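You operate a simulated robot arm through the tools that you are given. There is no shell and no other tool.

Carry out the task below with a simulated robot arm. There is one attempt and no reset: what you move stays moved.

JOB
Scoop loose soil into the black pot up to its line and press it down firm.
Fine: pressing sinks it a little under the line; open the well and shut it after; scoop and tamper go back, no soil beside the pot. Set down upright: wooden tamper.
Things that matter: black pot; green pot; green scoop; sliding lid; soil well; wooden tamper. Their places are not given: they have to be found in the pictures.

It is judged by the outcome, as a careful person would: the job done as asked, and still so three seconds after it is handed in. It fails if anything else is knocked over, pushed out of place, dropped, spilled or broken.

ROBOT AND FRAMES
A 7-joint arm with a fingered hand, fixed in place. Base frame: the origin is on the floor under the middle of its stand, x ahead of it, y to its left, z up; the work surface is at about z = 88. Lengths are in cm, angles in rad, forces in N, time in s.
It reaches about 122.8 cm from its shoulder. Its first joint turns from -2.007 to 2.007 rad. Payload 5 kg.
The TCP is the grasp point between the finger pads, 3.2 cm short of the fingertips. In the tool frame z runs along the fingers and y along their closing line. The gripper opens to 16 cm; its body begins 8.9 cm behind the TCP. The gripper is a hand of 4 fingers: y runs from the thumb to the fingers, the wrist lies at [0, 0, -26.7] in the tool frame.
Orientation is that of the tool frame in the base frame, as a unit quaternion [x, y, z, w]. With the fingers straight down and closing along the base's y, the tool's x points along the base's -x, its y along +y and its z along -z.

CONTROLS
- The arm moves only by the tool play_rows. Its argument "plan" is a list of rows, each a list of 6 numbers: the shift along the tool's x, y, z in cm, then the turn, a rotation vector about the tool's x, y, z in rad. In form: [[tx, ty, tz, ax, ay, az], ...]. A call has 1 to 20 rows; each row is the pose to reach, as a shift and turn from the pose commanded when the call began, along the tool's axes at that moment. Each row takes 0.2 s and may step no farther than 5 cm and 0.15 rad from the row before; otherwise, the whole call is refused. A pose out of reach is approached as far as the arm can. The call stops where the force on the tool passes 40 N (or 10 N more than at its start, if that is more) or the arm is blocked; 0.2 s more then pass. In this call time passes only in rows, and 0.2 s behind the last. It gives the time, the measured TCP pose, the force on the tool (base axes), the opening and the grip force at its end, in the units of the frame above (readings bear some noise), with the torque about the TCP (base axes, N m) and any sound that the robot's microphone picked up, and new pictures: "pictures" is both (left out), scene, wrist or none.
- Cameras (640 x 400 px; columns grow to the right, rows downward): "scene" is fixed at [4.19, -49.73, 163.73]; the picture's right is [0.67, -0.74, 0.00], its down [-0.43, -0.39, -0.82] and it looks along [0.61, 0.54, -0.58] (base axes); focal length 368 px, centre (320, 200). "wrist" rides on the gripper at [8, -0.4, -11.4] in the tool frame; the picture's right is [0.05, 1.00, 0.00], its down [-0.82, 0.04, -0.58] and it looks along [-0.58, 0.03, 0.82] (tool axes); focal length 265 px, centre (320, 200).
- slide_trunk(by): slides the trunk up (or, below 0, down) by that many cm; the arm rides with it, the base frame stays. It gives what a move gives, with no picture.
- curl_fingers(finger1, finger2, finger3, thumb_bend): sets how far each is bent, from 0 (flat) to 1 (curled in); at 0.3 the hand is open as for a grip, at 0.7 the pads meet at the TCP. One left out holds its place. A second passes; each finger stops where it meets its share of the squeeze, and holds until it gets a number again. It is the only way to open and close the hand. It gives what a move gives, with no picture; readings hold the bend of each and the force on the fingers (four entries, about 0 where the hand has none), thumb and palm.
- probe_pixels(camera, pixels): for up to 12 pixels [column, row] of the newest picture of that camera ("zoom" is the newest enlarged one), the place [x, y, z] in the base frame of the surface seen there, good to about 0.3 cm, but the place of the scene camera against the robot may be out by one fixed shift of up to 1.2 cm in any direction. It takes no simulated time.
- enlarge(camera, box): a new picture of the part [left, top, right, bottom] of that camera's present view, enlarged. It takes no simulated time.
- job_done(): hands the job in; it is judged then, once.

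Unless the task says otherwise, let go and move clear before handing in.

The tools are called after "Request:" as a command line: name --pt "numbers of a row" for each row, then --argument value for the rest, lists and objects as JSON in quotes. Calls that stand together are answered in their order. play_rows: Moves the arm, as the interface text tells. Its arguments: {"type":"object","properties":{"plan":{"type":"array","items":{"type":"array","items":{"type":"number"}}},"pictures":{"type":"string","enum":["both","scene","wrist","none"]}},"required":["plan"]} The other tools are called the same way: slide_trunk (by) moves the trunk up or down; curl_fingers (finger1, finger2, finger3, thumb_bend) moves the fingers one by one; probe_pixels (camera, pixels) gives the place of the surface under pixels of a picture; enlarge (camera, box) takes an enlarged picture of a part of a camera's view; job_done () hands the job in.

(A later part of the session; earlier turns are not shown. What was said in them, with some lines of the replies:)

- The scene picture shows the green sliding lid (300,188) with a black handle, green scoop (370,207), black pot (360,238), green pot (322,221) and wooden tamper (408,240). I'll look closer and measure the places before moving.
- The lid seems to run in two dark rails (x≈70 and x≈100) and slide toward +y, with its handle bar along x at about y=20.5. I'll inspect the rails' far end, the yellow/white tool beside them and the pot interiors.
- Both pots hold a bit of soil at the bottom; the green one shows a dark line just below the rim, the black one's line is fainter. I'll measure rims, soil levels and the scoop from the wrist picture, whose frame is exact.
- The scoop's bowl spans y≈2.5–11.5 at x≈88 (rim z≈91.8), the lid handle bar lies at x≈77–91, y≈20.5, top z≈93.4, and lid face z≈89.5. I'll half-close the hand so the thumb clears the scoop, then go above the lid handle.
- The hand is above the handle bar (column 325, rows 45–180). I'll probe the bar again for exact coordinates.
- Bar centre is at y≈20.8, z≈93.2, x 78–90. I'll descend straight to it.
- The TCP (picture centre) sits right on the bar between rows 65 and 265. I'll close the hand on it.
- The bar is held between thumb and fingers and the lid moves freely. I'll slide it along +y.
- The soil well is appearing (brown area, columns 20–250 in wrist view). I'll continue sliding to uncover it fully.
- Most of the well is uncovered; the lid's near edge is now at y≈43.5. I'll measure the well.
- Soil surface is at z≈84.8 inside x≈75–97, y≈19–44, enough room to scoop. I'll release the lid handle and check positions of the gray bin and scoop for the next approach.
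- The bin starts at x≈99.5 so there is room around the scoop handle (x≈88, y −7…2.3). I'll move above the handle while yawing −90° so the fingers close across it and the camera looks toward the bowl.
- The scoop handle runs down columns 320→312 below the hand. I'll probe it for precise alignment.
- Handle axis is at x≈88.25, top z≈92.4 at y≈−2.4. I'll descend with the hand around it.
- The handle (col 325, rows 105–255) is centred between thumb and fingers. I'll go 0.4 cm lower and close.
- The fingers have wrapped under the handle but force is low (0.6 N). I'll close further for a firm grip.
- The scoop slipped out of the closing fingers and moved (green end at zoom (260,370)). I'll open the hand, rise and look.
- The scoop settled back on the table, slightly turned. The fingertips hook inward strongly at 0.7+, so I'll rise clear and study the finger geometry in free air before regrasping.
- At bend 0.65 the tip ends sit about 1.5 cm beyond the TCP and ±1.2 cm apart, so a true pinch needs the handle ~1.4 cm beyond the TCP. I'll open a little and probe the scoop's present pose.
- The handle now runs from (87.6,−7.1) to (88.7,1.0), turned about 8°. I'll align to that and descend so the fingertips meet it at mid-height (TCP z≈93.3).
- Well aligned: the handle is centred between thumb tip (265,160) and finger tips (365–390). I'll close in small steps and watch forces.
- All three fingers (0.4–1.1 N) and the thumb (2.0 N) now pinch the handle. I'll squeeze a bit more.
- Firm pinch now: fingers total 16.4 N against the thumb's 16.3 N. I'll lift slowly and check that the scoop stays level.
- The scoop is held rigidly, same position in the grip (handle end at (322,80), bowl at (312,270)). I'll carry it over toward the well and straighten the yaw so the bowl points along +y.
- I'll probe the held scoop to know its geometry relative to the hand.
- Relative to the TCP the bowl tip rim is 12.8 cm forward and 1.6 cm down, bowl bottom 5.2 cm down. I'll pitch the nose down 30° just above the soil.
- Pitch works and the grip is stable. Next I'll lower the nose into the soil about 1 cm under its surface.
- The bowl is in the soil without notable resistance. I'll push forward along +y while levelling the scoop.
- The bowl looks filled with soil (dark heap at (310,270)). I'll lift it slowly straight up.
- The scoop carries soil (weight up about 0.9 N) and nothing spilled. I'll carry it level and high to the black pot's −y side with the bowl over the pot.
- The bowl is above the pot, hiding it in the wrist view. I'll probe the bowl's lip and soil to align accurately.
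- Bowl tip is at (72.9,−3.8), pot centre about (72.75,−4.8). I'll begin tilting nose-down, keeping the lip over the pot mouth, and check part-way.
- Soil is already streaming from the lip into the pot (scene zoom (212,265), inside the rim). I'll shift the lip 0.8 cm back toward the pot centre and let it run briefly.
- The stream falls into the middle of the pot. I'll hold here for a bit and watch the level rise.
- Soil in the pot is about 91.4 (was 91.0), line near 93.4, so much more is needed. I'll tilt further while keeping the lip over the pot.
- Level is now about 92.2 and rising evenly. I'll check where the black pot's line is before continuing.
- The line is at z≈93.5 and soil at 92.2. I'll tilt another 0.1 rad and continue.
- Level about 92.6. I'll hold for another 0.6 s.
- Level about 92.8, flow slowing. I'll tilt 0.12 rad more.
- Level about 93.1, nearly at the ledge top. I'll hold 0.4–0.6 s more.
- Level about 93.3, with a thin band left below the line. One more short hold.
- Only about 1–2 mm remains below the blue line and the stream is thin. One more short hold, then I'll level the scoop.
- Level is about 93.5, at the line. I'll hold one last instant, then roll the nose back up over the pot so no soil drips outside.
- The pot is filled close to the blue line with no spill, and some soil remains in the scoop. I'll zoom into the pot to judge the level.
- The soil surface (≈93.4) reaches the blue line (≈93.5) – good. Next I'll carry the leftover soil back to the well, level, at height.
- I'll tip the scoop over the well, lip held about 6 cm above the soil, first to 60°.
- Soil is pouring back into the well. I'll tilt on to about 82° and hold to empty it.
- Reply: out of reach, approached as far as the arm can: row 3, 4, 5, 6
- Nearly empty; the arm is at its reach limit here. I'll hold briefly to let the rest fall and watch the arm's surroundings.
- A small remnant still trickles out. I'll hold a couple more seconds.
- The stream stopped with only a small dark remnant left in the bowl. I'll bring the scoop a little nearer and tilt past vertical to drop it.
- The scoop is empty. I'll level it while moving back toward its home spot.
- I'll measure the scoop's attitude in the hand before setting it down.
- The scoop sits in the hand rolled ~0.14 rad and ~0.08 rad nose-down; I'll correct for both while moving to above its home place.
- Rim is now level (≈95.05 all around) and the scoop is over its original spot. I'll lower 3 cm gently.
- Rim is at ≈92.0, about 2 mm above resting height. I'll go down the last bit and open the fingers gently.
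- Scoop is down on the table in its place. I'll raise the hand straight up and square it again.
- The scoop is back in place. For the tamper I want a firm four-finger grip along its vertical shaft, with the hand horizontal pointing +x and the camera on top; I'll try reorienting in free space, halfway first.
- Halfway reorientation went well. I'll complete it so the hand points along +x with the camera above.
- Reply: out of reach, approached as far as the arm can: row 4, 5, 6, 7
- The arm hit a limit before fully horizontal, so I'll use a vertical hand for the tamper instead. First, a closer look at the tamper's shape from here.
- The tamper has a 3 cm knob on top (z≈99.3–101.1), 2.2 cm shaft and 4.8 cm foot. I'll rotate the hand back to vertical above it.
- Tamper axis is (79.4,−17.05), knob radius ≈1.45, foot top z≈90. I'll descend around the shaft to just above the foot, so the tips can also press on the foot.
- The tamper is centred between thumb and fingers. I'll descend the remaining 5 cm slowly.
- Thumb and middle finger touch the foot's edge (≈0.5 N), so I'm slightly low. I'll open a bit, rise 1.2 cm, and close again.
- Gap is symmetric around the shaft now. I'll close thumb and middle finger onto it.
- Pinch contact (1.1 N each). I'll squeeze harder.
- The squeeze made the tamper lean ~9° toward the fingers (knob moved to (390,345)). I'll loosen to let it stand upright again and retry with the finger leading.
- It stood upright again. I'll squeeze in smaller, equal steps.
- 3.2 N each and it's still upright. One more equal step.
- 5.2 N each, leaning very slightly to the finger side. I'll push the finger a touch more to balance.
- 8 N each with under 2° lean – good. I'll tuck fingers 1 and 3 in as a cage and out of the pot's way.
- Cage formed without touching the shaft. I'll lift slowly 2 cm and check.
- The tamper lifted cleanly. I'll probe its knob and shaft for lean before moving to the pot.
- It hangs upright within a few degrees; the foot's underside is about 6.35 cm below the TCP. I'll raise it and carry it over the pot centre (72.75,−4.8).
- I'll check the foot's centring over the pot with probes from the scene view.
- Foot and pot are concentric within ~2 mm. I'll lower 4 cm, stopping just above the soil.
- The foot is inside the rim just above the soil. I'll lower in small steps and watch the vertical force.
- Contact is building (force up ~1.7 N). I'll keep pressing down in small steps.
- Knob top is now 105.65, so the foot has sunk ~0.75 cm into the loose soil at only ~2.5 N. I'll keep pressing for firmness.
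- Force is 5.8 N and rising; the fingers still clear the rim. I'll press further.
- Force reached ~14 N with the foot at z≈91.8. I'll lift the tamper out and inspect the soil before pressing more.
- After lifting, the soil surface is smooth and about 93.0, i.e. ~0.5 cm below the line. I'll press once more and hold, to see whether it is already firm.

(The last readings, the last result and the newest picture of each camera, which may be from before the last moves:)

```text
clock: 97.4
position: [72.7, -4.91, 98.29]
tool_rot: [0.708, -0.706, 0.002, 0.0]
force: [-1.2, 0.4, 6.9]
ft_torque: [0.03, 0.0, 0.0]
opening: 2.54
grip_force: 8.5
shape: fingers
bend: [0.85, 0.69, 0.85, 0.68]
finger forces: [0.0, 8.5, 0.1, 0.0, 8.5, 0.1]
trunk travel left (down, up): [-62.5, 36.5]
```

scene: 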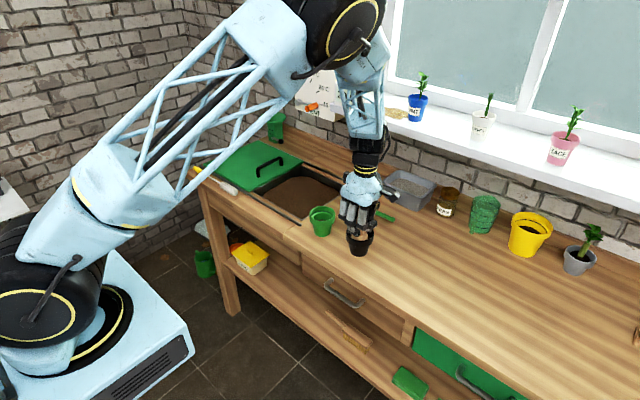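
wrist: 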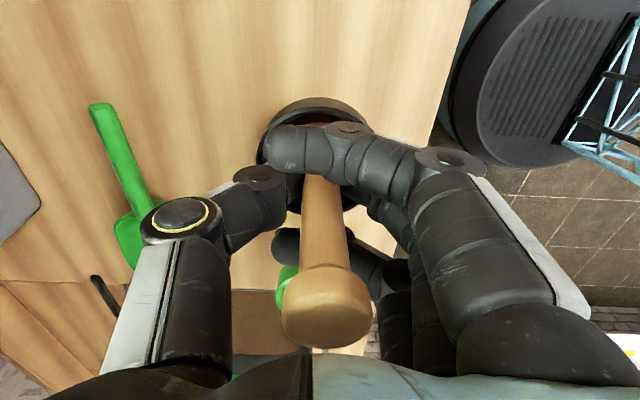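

6.9 N at z 98.29 – an elastic response. I'll go to about 14–15 N again and hold for over a second.

Request:
play_rows --pt "0 0 0.2 0 0 0" --pt "0 0 0.4 0 0 0" --pt "0 0 0.5 0 0 0" --pt "0 0 0.55 0 0 0" --pt "0 0 0.55 0 0 0" --pt "0 0 0.55 0 0 0" --pt "0 0 0.55 0 0 0" --pt "0 0 0.55 0 0 0"

Request:
enlarge --camera "scene" --box '[344, 215, 384, 245]'

Request:
probe_pixels --camera "wrist" --pixels '[[328, 318], [328, 305], [310, 315], [350, 315]]'

Request:
probe_pixels --camera "scene" --pixels '[[352, 234], [353, 235.5], [355, 237], [357, 237], [366, 227], [350, 231], [369, 229]]'

```text
clock: 99.2
position: [72.68, -4.93, 97.88]
tool_rot: [0.708, -0.707, 0.003, 0.001]
force: [0.1, 0.6, 13.2]
ft_torque: [0.0, -0.01, 0.0]
opening: 2.52
grip_force: 10.6
shape: fingers
bend: [0.85, 0.69, 0.85, 0.69]
finger forces: [0.1, 10.2, 0.1, 0.0, 10.4, 0.0]
trunk travel left (down, up): [-62.5, 36.5]
```

scene: 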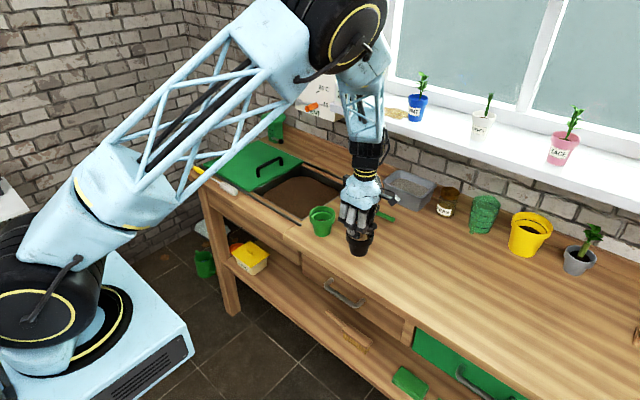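
wrist: 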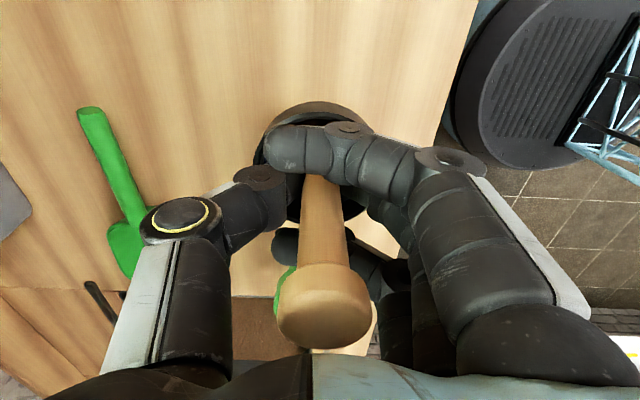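

```text
13.33 times, centred on (364, 230) of scene
```

zoom: 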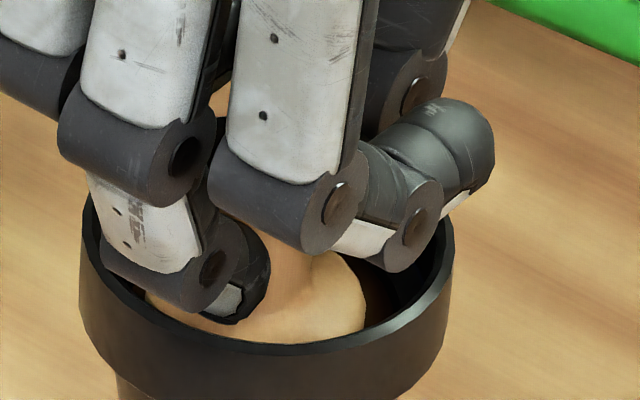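

```text
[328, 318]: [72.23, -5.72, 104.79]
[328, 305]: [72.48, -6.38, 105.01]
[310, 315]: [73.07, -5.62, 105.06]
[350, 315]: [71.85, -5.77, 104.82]
```

```text
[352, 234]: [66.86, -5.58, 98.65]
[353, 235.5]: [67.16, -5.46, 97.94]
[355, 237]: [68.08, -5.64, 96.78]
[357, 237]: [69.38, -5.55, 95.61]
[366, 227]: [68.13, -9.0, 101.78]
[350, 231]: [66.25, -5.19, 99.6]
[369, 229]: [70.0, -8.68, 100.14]
```

The finger link over the rim is at z≈96.8 (rim 95.4), so there is still room. I'll press a bit harder toward ~20 N.

Request:
play_rows --pt "0 0 0.15 0 0 0" --pt "0 0 0.3 0 0 0" --pt "0 0 0.45 0 0 0" --pt "0 0 0.45 0 0 0"

Request:
enlarge --camera "scene" --box '[344, 215, 384, 245]'

Request:
probe_pixels --camera "wrist" --pixels '[[326, 318], [326, 305], [308, 315], [348, 315]]'

```text
clock: 100.2
position: [72.59, -4.84, 97.45]
tool_rot: [0.708, -0.706, 0.003, 0.0]
force: [1.2, 0.1, 29.7]
ft_torque: [-0.01, 0.08, 0.02]
opening: 2.49
grip_force: 24.1
shape: fingers
bend: [0.85, 0.71, 0.85, 0.69]
finger forces: [0.0, 26.9, 0.0, 0.0, 22.0, 0.0]
trunk travel left (down, up): [-62.5, 36.5]
```

scene: 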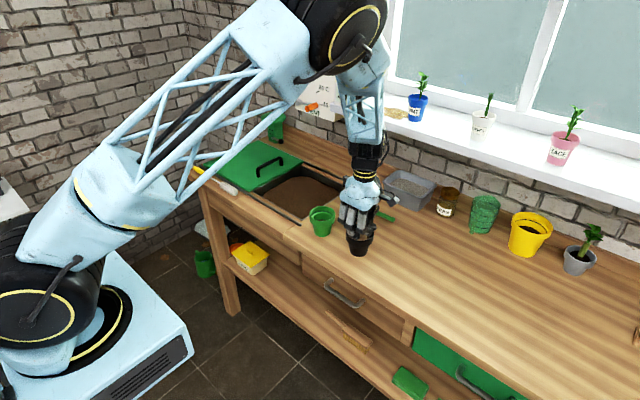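
wrist: 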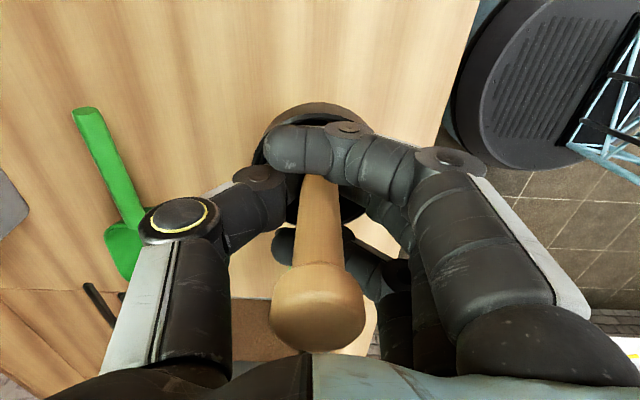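

```text
13.33 times, centred on (364, 230) of scene
```

zoom: 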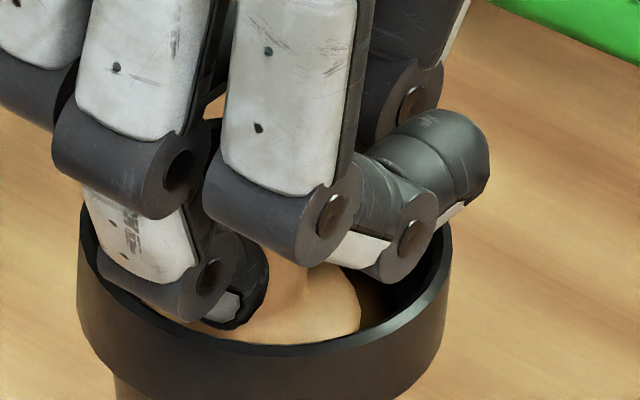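

```text
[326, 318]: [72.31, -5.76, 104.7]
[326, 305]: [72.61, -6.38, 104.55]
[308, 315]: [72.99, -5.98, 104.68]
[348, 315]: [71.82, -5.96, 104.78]
```

Force jumped to ~30 N (the tips have reached the foot or rim), certainly firm. I'll back off and lift out straight away.

Request:
play_rows --pt "0 0 -0.4 0 0 0" --pt "0 0 -1 0 0 0" --pt "0 0 -2 0 0 0" --pt "0 0 -3.5 0 0 0" --pt "0 0 -5 0 0 0" --pt "0 0 -7 0 0 0" --pt "0 0 -9.2 0 0 0"

Request:
enlarge --camera "scene" --box '[344, 215, 384, 245]'

Request:
probe_pixels --camera "scene" --pixels '[[357, 238], [359, 239], [361, 236], [355, 235], [363, 234], [365, 236], [361, 232], [354.4, 229.7], [347, 233.5], [373, 233.5], [360, 241.5]]'

Request:
enlarge --camera "scene" --box '[320, 170, 420, 260]'

```text
clock: 101.8
position: [72.73, -4.75, 106.57]
tool_rot: [0.708, -0.706, 0.002, 0.0]
force: [-0.4, -0.7, -0.1]
ft_torque: [-0.01, -0.04, -0.01]
opening: 2.55
grip_force: 7.1
shape: fingers
bend: [0.85, 0.69, 0.85, 0.68]
finger forces: [0.0, 7.3, 0.0, 0.0, 7.4, 0.1]
trunk travel left (down, up): [-62.5, 36.5]
```

scene: 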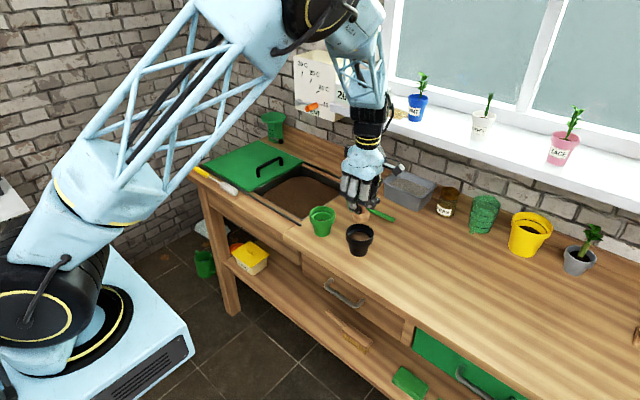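
wrist: 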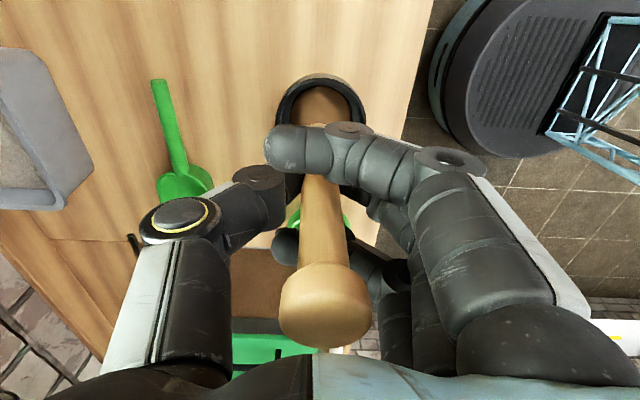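

```text
13.33 times, centred on (364, 230) of scene
```

zoom: 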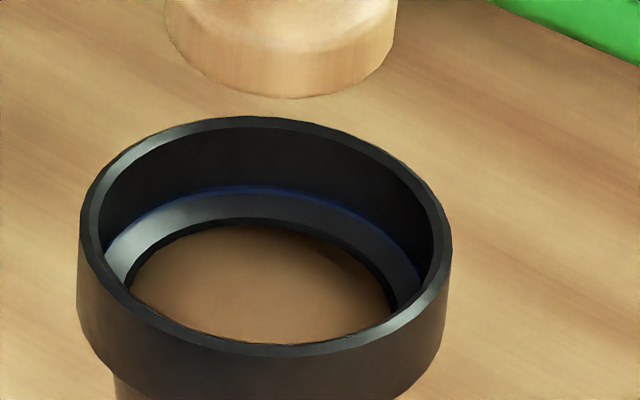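

```text
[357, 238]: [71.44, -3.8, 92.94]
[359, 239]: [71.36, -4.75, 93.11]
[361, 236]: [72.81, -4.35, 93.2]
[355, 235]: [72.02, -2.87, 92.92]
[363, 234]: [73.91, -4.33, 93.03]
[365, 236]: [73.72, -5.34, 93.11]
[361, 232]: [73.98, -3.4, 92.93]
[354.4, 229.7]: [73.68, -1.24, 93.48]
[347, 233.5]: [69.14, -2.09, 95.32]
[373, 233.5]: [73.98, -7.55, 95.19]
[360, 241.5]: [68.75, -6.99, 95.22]
```

```text
4.44 times, centred on (370, 215) of scene
```

zoom: 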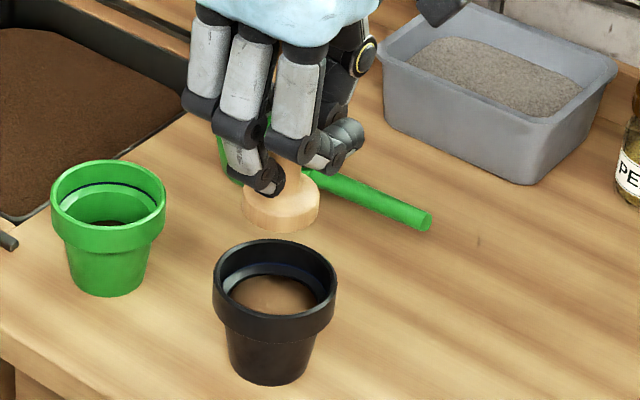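

The soil is smooth and firm at ≈93.0 (same after both presses), the pot hasn't shifted noticeably and nothing spilled. I'll measure the tamper's lean before returning it.

Request:
probe_pixels --camera "wrist" --pixels '[[325, 315], [325, 300], [325, 335], [300, 315], [350, 315], [290, 315], [362, 315], [320, 240], [320, 200], [308, 240], [333, 240]]'

Request:
enlarge --camera "wrist" --box '[220, 70, 440, 360]'

```text
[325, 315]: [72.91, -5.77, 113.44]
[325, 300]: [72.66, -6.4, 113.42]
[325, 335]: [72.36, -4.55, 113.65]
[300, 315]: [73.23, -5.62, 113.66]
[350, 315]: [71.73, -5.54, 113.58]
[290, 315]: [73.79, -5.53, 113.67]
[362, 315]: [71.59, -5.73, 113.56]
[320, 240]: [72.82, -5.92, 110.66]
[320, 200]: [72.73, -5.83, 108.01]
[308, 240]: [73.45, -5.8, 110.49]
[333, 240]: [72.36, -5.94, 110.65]
```

```text
1.38 times, centred on (330, 215) of wrist
```

zoom: 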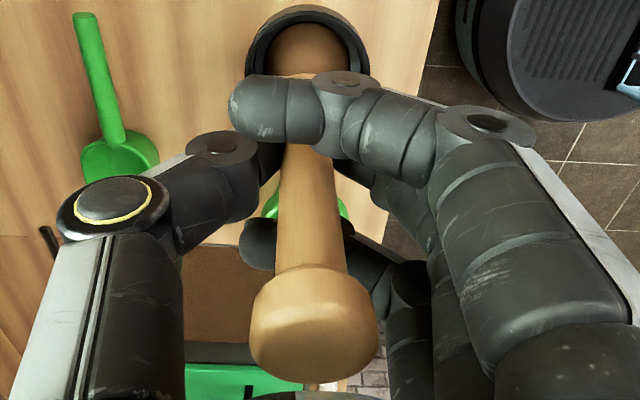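

The tamper is upright in the grip; base is 6.0 cm below the TCP. I'll carry it back over its original spot (79.4,−17.1).

Request:
play_rows --pt "1 -0.5 0 0 0 0" --pt "3.5 -1.9 0 0 0 0" --pt "6 -3.2 0 0 0 0" --pt "8.5 -4.6 0 0 0 0" --pt "10.8 -5.8 0 0 0 0" --pt "12.35 -6.65 0 0 0 0" --pt "12.35 -6.65 2.5 0 0 0" --pt "12.35 -6.65 5.5 0 0 0" --pt "12.35 -6.65 8.5 0 0 0" --pt "12.35 -6.65 10.5 0 0 0"

Request:
probe_pixels --camera "wrist" --pixels '[[325, 315], [325, 300], [325, 335], [300, 315], [350, 315], [320, 240], [320, 200]]'

Request:
enlarge --camera "scene" --box '[370, 180, 450, 270]'

```text
clock: 104.0
position: [79.49, -17.06, 96.14]
tool_rot: [0.707, -0.707, 0.002, 0.001]
force: [0.2, 0.4, -0.3]
ft_torque: [0.0, 0.0, 0.0]
opening: 2.56
grip_force: 7.1
shape: fingers
bend: [0.85, 0.69, 0.85, 0.68]
finger forces: [0.0, 7.3, 0.0, 0.0, 7.3, 0.0]
trunk travel left (down, up): [-62.5, 36.5]
```

scene: 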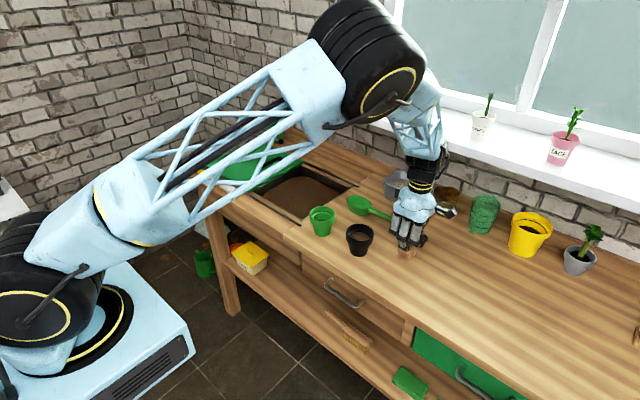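
wrist: 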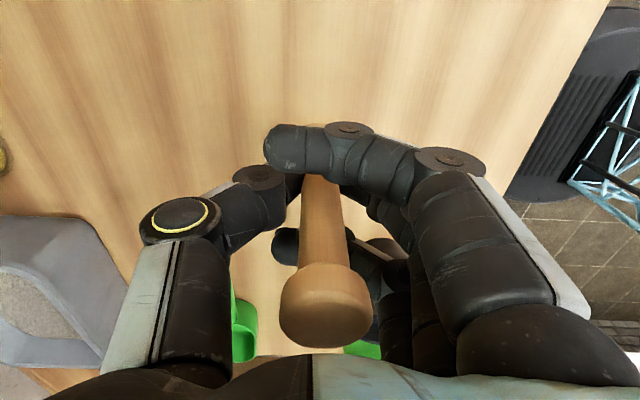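

```text
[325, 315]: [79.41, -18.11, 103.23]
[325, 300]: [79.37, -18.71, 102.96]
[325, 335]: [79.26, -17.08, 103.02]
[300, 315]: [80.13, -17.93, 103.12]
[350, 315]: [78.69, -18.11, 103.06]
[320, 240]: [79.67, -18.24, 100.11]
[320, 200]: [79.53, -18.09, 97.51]
```

```text
4.44 times, centred on (410, 225) of scene
```

zoom: 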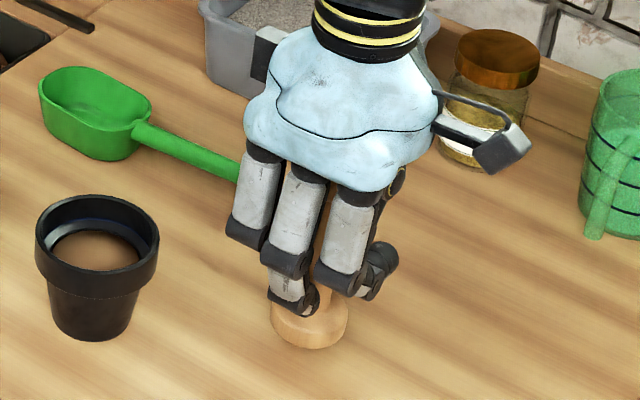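

Base is ~2.05 cm above the table, axis at (79.4,−17.05). I'll lower to touch.

Request:
play_rows --pt "0 0 0.8 0 0 0" --pt "0 0 1.4 0 0 0" --pt "0 0 1.8 0 0 0" --pt "0 0 2.0 0 0 0" --pt "0 0 2.1 0 0 0"

Request:
probe_pixels --camera "wrist" --pixels '[[325, 315], [325, 300], [325, 335], [300, 315], [350, 315]]'

```text
clock: 105.2
position: [79.51, -17.2, 93.98]
tool_rot: [0.708, -0.706, 0.002, 0.0]
force: [0.1, 1.0, 3.8]
ft_torque: [-0.01, 0.03, -0.06]
opening: 2.52
grip_force: 8.0
shape: fingers
bend: [0.85, 0.69, 0.85, 0.68]
finger forces: [0.0, 7.7, 0.0, 0.0, 8.4, 0.0]
trunk travel left (down, up): [-62.5, 36.5]
```

scene: 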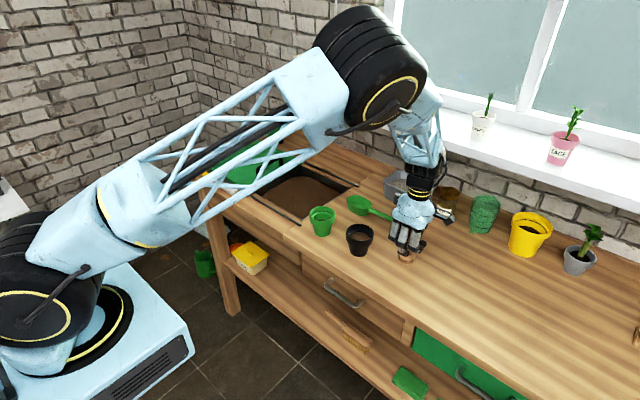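
wrist: 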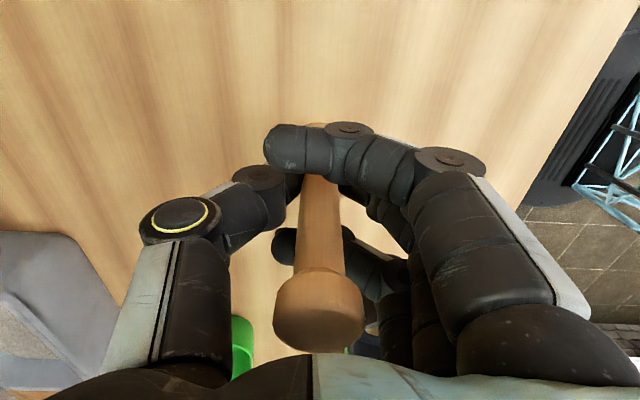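

```text
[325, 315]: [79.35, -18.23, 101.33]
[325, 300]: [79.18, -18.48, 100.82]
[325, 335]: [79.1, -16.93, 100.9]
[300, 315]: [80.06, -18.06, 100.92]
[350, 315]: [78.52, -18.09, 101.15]
```

The foot is on the table (≈4 N). I'll open the cage fingers first, then release the pinch evenly.

Request:
curl_fingers --finger1 0.5 --finger3 0.5

Request:
curl_fingers --finger2 0.65 --thumb_bend 0.65

Request:
curl_fingers --finger2 0.6 --thumb_bend 0.6

Request:
enlarge --camera "wrist" --box '[160, 60, 480, 340]'

```text
clock: 106.2
position: [79.57, -17.11, 93.88]
tool_rot: [0.708, -0.706, 0.003, 0.0]
force: [1.2, 1.0, 4.6]
ft_torque: [0.0, -0.02, 0.0]
opening: 6.13
grip_force: 8.3
shape: fingers
bend: [0.5, 0.69, 0.5, 0.68]
finger forces: [0.1, 7.7, 0.0, 0.0, 9.6, 0.0]
trunk travel left (down, up): [-62.5, 36.5]
```

```text
clock: 107.2
position: [79.4, -17.17, 93.84]
tool_rot: [0.708, -0.706, 0.002, 0.0]
force: [0.8, 0.4, -0.3]
ft_torque: [-0.01, 0.02, 0.01]
opening: 6.36
grip_force: 1.0
shape: fingers
bend: [0.5, 0.65, 0.5, 0.65]
finger forces: [0.0, 0.4, 0.0, 0.1, 0.3, 0.0]
trunk travel left (down, up): [-62.5, 36.5]
```

```text
clock: 108.2
position: [79.56, -17.08, 93.91]
tool_rot: [0.709, -0.706, 0.002, -0.001]
force: [0.5, 0.3, 0.2]
ft_torque: [0.04, 0.01, 0.01]
opening: 7.12
grip_force: 0.2
shape: fingers
bend: [0.5, 0.6, 0.5, 0.6]
finger forces: [0.0, 0.1, 0.0, 0.0, 0.1, 0.1]
trunk travel left (down, up): [-62.5, 36.5]
```

```text
1.43 times, centred on (320, 200) of wrist
```

zoom: 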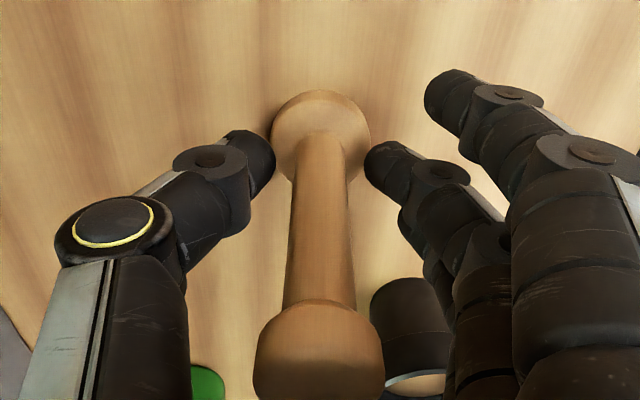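

The tamper stands upright and free. I'll open fully and rise straight up, well clear of the knob.

Request:
curl_fingers --finger1 0.45 --finger2 0.45 --finger3 0.45 --thumb_bend 0.45

Request:
play_rows --pt "0 0 -1.5 0 0 0" --pt "0 0 -3.5 0 0 0" --pt "0 0 -6 0 0 0" --pt "0 0 -9 0 0 0" --pt "0 0 -12 0 0 0" --pt "0 0 -15 0 0 0"

Request:
probe_pixels --camera "scene" --pixels '[[411, 222], [406, 258], [408, 240], [360, 236], [392, 218], [348, 203]]'

Request:
enlarge --camera "scene" --box '[300, 170, 450, 270]'

```text
clock: 109.2
position: [79.46, -17.18, 93.79]
tool_rot: [0.708, -0.706, 0.002, 0.001]
force: [-0.9, 0.3, -0.1]
ft_torque: [0.06, 0.03, -0.01]
opening: 11.03
grip_force: 0.0
shape: fingers
bend: [0.45, 0.45, 0.45, 0.45]
finger forces: [0.1, 0.0, 0.0, 0.1, 0.0, 0.1]
trunk travel left (down, up): [-62.5, 36.5]
```

```text
clock: 110.6
position: [79.37, -17.21, 108.98]
tool_rot: [0.708, -0.706, 0.003, 0.0]
force: [-0.3, 0.1, -0.2]
ft_torque: [-0.04, 0.02, 0.03]
opening: 11.04
grip_force: 0.0
shape: fingers
bend: [0.45, 0.45, 0.45, 0.45]
finger forces: [0.0, 0.0, 0.0, 0.1, 0.0, 0.0]
trunk travel left (down, up): [-62.5, 36.5]
```

scene: 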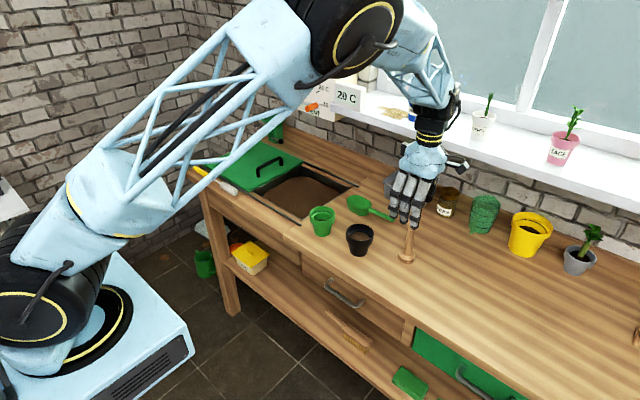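
wrist: 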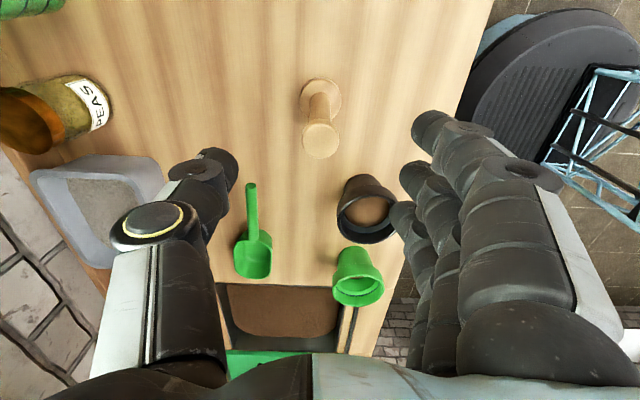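

```text
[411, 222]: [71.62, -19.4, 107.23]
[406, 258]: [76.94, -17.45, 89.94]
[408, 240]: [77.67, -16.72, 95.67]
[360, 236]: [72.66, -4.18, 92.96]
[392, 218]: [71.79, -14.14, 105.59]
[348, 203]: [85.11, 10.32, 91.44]
```

```text
4.00 times, centred on (375, 220) of scene
```

zoom: 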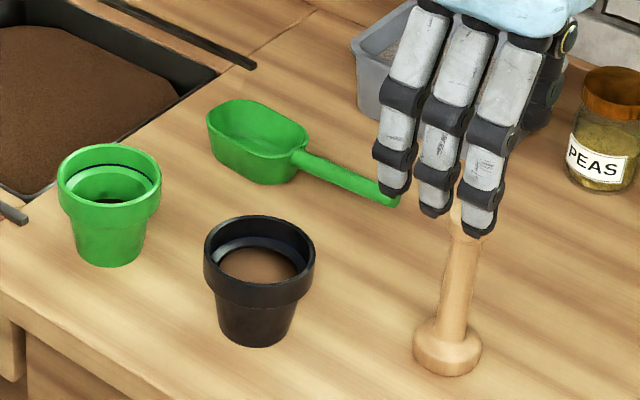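

Tamper is back at its original spot, upright, and pots and scoop are undisturbed. Now I'll turn the hand back and travel to the lid handle at (84.1,47.9).

Request:
play_rows --pt "-2 -0.2 0 0 0 0.05" --pt "-6 -0.5 0 0 0 0.14" --pt "-10.2 -0.8 0 0 0 0.24" --pt "-14.4 -1.1 0 0 0 0.34" --pt "-18.6 -1.4 0 0 0 0.44" --pt "-22.8 -1.7 0 0 0 0.54" --pt "-27 -2 0 0 0 0.64" --pt "-31.2 -2.3 0 0 0 0.74" --pt "-35.4 -2.6 0 0 0 0.84" --pt "-39.6 -2.9 0 0 0 0.94" --pt "-43.8 -3.2 0 0 0 1.04" --pt "-48 -3.5 0 0 0 1.14" --pt "-52.2 -3.8 0 0 0 1.24" --pt "-56.4 -4.1 0 0 0 1.35" --pt "-60.6 -4.4 0 0 0 1.46" --pt "-63.5 -4.6 0 0 0 1.54" --pt "-65.1 -4.7 0 0 0 1.571"

Request:
curl_fingers --finger1 0.48 --finger2 0.48 --finger3 0.48 --thumb_bend 0.48

```text
clock: 114.2
position: [83.94, 48.13, 108.83]
tool_rot: [-0.002, 1.0, -0.002, 0.001]
force: [-1.2, 0.1, 0.2]
ft_torque: [-0.03, 0.0, 0.0]
opening: 11.05
grip_force: 0.0
shape: fingers
bend: [0.45, 0.45, 0.45, 0.45]
finger forces: [0.0, 0.1, 0.0, 0.0, 0.0, 0.0]
trunk travel left (down, up): [-62.5, 36.5]
```

scene: 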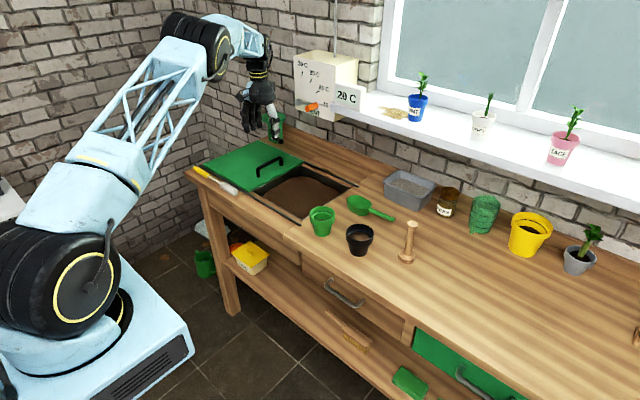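
wrist: 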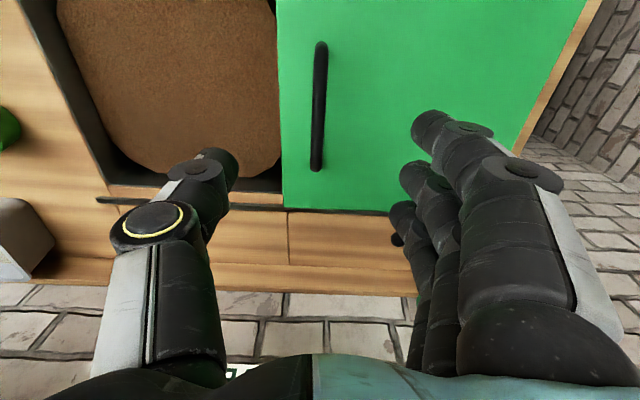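

```text
clock: 115.2
position: [83.94, 48.09, 108.83]
tool_rot: [-0.002, 1.0, -0.002, 0.002]
force: [0.3, -0.5, 0.6]
ft_torque: [0.0, 0.01, -0.02]
opening: 10.0
grip_force: 0.0
shape: fingers
bend: [0.48, 0.48, 0.48, 0.48]
finger forces: [0.0, 0.1, 0.0, 0.0, 0.1, 0.0]
trunk travel left (down, up): [-62.5, 36.5]
```

Request:
probe_pixels --camera "wrist" --pixels '[[320, 60], [319, 90], [318, 120], [317, 150], [282, 100], [360, 100]]'

```text
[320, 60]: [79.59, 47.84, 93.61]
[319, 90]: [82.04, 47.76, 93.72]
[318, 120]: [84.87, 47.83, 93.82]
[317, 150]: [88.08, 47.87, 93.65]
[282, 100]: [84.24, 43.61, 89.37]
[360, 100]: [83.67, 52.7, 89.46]
```

The handle is at y≈47.8, just below. I'll descend onto it.

Request:
play_rows --pt "-0.15 -0.3 3.5 0 0 0" --pt "-0.15 -0.3 7 0 0 0" --pt "-0.15 -0.3 10.5 0 0 0" --pt "-0.15 -0.3 13 0 0 0" --pt "-0.15 -0.3 14.5 0 0 0" --pictures "wrist"

Request:
curl_fingers --finger1 0.72 --finger2 0.72 --finger3 0.72 --thumb_bend 0.72

```text
clock: 116.4
position: [84.28, 47.69, 94.4]
tool_rot: [-0.002, 1.0, -0.002, 0.001]
force: [0.6, 0.7, -0.5]
ft_torque: [-0.02, 0.02, 0.0]
opening: 10.0
grip_force: 0.1
shape: fingers
bend: [0.48, 0.48, 0.48, 0.48]
finger forces: [0.0, 0.0, 0.1, 0.0, 0.0, 0.1]
trunk travel left (down, up): [-62.5, 36.5]
```

wrist: 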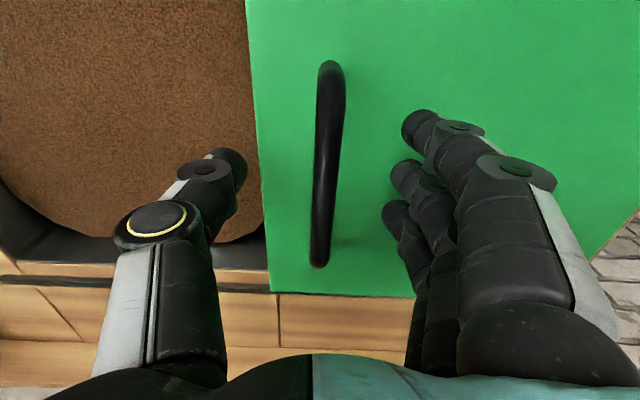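

```text
clock: 117.4
position: [84.14, 47.73, 94.21]
tool_rot: [-0.001, 1.0, -0.002, 0.001]
force: [-0.3, -0.1, -11.9]
ft_torque: [-0.08, 0.01, 0.0]
opening: 2.69
grip_force: 11.2
shape: fingers
bend: [0.7, 0.7, 0.7, 0.69]
finger forces: [4.6, 4.7, 4.7, 0.0, 8.2, 0.0]
trunk travel left (down, up): [-62.5, 36.5]
```

The handle is held. I'll slide the lid back along −y, slowing near the closed position.

Request:
play_rows --pt "0 -1 0 0 0 0" --pt "0 -3 0 0 0 0" --pt "0 -5 0 0 0 0" --pt "0 -7 0 0 0 0" --pt "0 -9 0 0 0 0" --pt "0 -11 0 0 0 0" --pt "0 -13 0 0 0 0" --pt "0 -15 0 0 0 0" --pt "0 -17 0 0 0 0" --pt "0 -19 0 0 0 0" --pt "0 -21 0 0 0 0" --pt "0 -23 0 0 0 0" --pt "0 -24.5 0 0 0 0" --pt "0 -25.5 0 0 0 0"

```text
clock: 120.4
position: [84.18, 22.01, 94.2]
tool_rot: [-0.002, 1.0, -0.001, 0.001]
force: [-1.5, 0.6, -12.3]
ft_torque: [-0.02, 0.02, 0.02]
opening: 2.68
grip_force: 11.0
shape: fingers
bend: [0.7, 0.7, 0.7, 0.69]
finger forces: [4.6, 4.7, 4.7, 0.0, 8.5, 0.0]
trunk travel left (down, up): [-62.5, 36.5]
```

scene: 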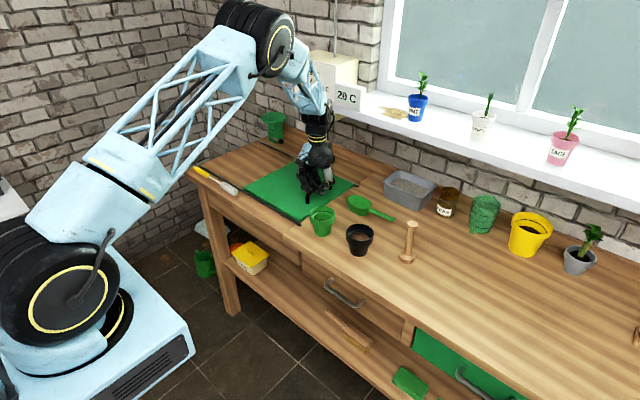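
wrist: 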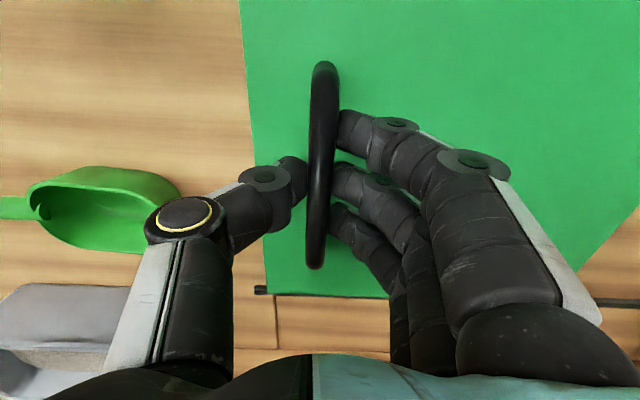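

Nearly shut (1.15 cm to go). I'll finish slowly, watching for a stop.

Request:
play_rows --pt "0 -0.4 0 0 0 0" --pt "0 -0.8 0 0 0 0" --pt "0 -1.1 0 0 0 0" --pt "0 -1.3 0 0 0 0"

Request:
enlarge --camera "scene" --box '[230, 140, 380, 240]'

Request:
probe_pixels --camera "wrist" --pixels '[[245, 60], [252, 110], [325, 75], [322, 120], [265, 290], [315, 260], [170, 200], [120, 170]]'

```text
clock: 121.4
position: [84.22, 20.99, 94.3]
tool_rot: [-0.001, 1.0, -0.001, 0.0]
force: [-2.0, 3.2, -15.3]
ft_torque: [0.01, 0.06, 0.0]
opening: 2.7
grip_force: 11.2
shape: fingers
bend: [0.7, 0.7, 0.7, 0.69]
finger forces: [5.2, 5.1, 5.1, 0.0, 6.9, 0.1]
trunk travel left (down, up): [-62.5, 36.5]
```

scene: 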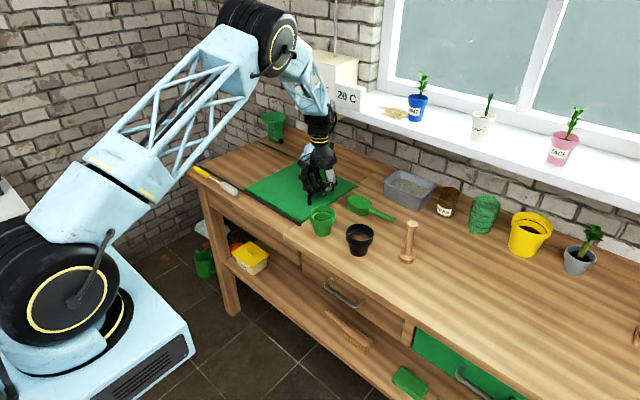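
wrist: 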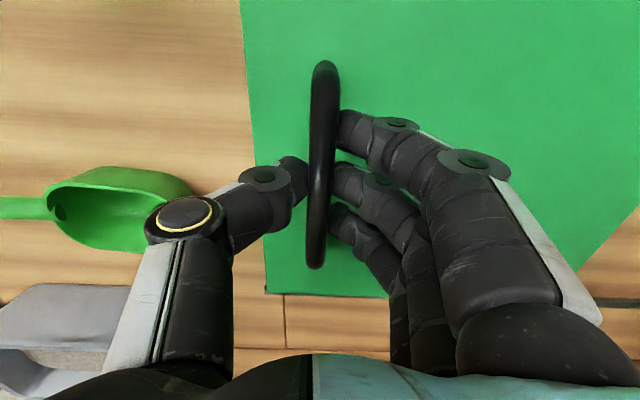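

```text
4.00 times, centred on (305, 190) of scene
```

zoom: 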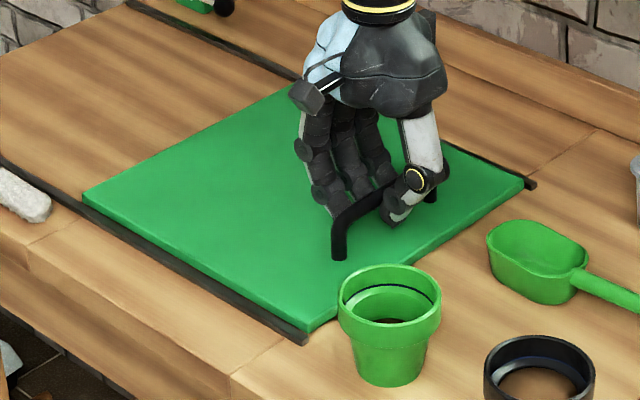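

```text
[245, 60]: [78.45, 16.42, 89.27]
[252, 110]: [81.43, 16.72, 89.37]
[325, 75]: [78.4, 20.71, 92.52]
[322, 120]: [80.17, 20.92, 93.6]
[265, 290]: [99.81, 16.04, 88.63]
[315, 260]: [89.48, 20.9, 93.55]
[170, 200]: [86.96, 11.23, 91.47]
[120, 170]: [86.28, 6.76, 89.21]
```

The lid edge is at y≈16.5, as at the start, and a 3 N stop force appears. A tiny extra nudge to be sure it's fully shut.

Request:
play_rows --pt "0 -0.2 0 0 0 0" --pt "0 -0.4 0 0 0 0" --pictures "none"

```text
clock: 122.0
position: [84.13, 20.86, 94.37]
tool_rot: [-0.002, 1.0, -0.002, 0.001]
force: [-2.8, 11.8, -14.6]
ft_torque: [0.17, 0.05, -0.01]
opening: 2.76
grip_force: 11.3
shape: fingers
bend: [0.7, 0.7, 0.7, 0.69]
finger forces: [6.1, 6.2, 6.2, 0.0, 4.7, 0.1]
trunk travel left (down, up): [-62.5, 36.5]
```

The stop force rose to 12 N – the lid is fully shut. I'll relieve the push, release the handle and rise clear.

Request:
play_rows --pt "0 0.3 0 0 0 0" --pt "0 0.55 0 0 0 0" --pictures "none"

Request:
curl_fingers --finger1 0.48 --finger2 0.48 --finger3 0.48 --thumb_bend 0.48

Request:
play_rows --pt "0 0 -1.5 0 0 0" --pt "0 0 -4 0 0 0" --pt "0 0 -8 0 0 0" --pt "0 0 -12 0 0 0" --pt "0 0 -16 0 0 0"

```text
clock: 122.6
position: [84.18, 20.99, 94.18]
tool_rot: [-0.001, 1.0, -0.003, 0.001]
force: [-3.3, 3.8, -12.7]
ft_torque: [0.03, 0.06, 0.05]
opening: 2.71
grip_force: 10.2
shape: fingers
bend: [0.7, 0.7, 0.7, 0.69]
finger forces: [4.5, 4.5, 4.4, 0.0, 7.2, 0.0]
trunk travel left (down, up): [-62.5, 36.5]
```

```text
clock: 123.6
position: [84.18, 20.92, 94.39]
tool_rot: [-0.001, 1.0, -0.002, 0.002]
force: [0.3, -0.3, 0.5]
ft_torque: [0.03, 0.0, 0.0]
opening: 9.84
grip_force: 0.0
shape: fingers
bend: [0.48, 0.48, 0.48, 0.48]
finger forces: [0.0, 0.0, 0.1, 0.1, 0.1, 0.1]
trunk travel left (down, up): [-62.5, 36.5]
```

```text
clock: 124.8
position: [84.2, 21.14, 110.62]
tool_rot: [-0.001, 1.0, -0.002, 0.001]
force: [-0.1, 0.3, -0.1]
ft_torque: [0.0, 0.02, -0.03]
opening: 9.85
grip_force: 0.1
shape: fingers
bend: [0.48, 0.48, 0.48, 0.48]
finger forces: [0.1, 0.0, 0.1, 0.0, 0.0, 0.0]
trunk travel left (down, up): [-62.5, 36.5]
```

scene: 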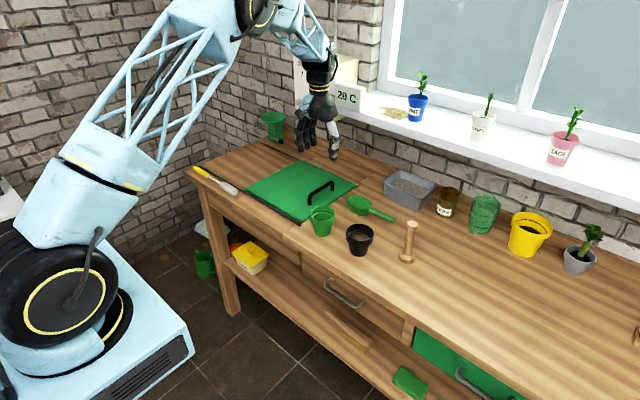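
wrist: 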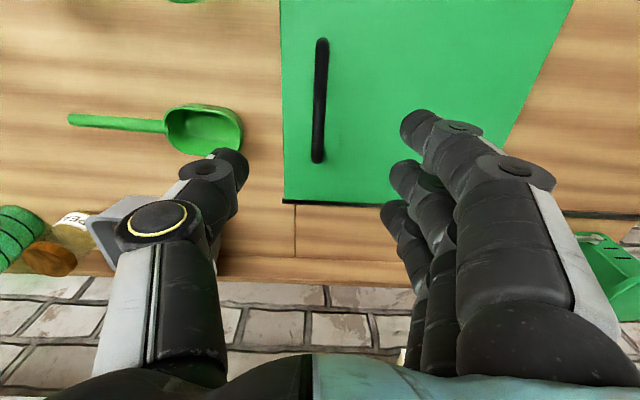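

Lid is closed and the hand is clear. I'll check the scoop's final pose and the pot once more.

Request:
probe_pixels --camera "wrist" --pixels '[[72, 119], [100, 122], [130, 124], [160, 127], [240, 130], [190, 108], [205, 152], [168, 130]]'

Request:
enlarge --camera "scene" --box '[230, 140, 450, 280]'

Request:
probe_pixels --camera "scene" --pixels '[[360, 232], [322, 212], [358, 203], [390, 217], [411, 222], [406, 258], [310, 200], [332, 184], [302, 219], [357, 185], [360, 238], [215, 180]]'

```text
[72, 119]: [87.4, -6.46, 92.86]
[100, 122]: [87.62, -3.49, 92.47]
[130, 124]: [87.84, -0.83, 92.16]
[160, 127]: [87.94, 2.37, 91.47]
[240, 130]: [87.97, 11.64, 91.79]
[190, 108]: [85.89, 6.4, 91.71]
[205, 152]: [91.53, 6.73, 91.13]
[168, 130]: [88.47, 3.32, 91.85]
```

```text
2.86 times, centred on (340, 210) of scene
```

zoom: 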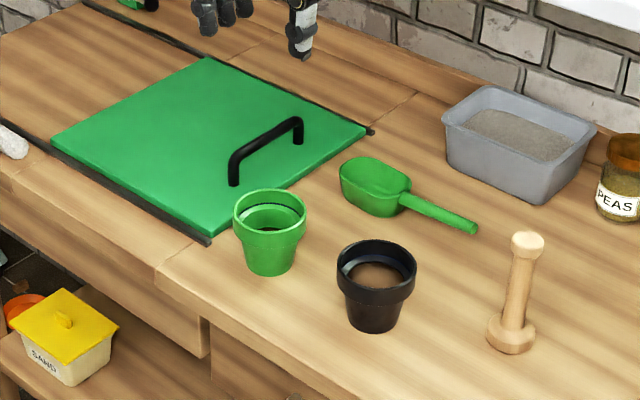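

```text
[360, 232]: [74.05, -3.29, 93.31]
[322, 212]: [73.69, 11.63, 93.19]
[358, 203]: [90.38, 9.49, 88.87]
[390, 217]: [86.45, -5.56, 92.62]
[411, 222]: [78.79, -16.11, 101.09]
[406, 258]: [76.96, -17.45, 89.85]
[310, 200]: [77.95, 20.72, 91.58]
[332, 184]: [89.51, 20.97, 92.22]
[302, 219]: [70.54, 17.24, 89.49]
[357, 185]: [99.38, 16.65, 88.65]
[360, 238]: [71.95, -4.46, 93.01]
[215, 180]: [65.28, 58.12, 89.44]
```

Everything matches the starting layout: lid shut (edge y≈16.7), scoop and tamper back in place and upright, soil in the black pot smooth at ≈93.0 (just below the 93.5 line), no soil on the table. The hand is empty and clear, so I'm handing in.

Request:
job_done

```text
The job is handed in.
```

The black pot is filled and tamped, the well is shut again, and both tools are back. I've handed the job in, but I don't have the verdict.

- **Soil level:** I filled to about 1 mm under the line. Pressing took it to about 0.5 cm below. Judge whether that counts as "a little under".
- **Pressing:** I tamped twice, peaking at about 14 N and then about 30 N. The surface is smooth, and the second press didn't sink it further. At the 30 N peak the fingers may have touched the rim, and the pot shifted by about 1 mm.
- **Soil well:** Leftover soil went back into the well, and the lid is closed against its stop, where it started.
- **Tools:** The tamper stands upright on its original spot. The scoop slipped from my first grip and settled a little turned on the table. It now lies empty within about 0.7 cm of where it started, turned a few degrees.
- **Everything else:** I saw no soil beside the pot, and the green pot and other items are where they were.
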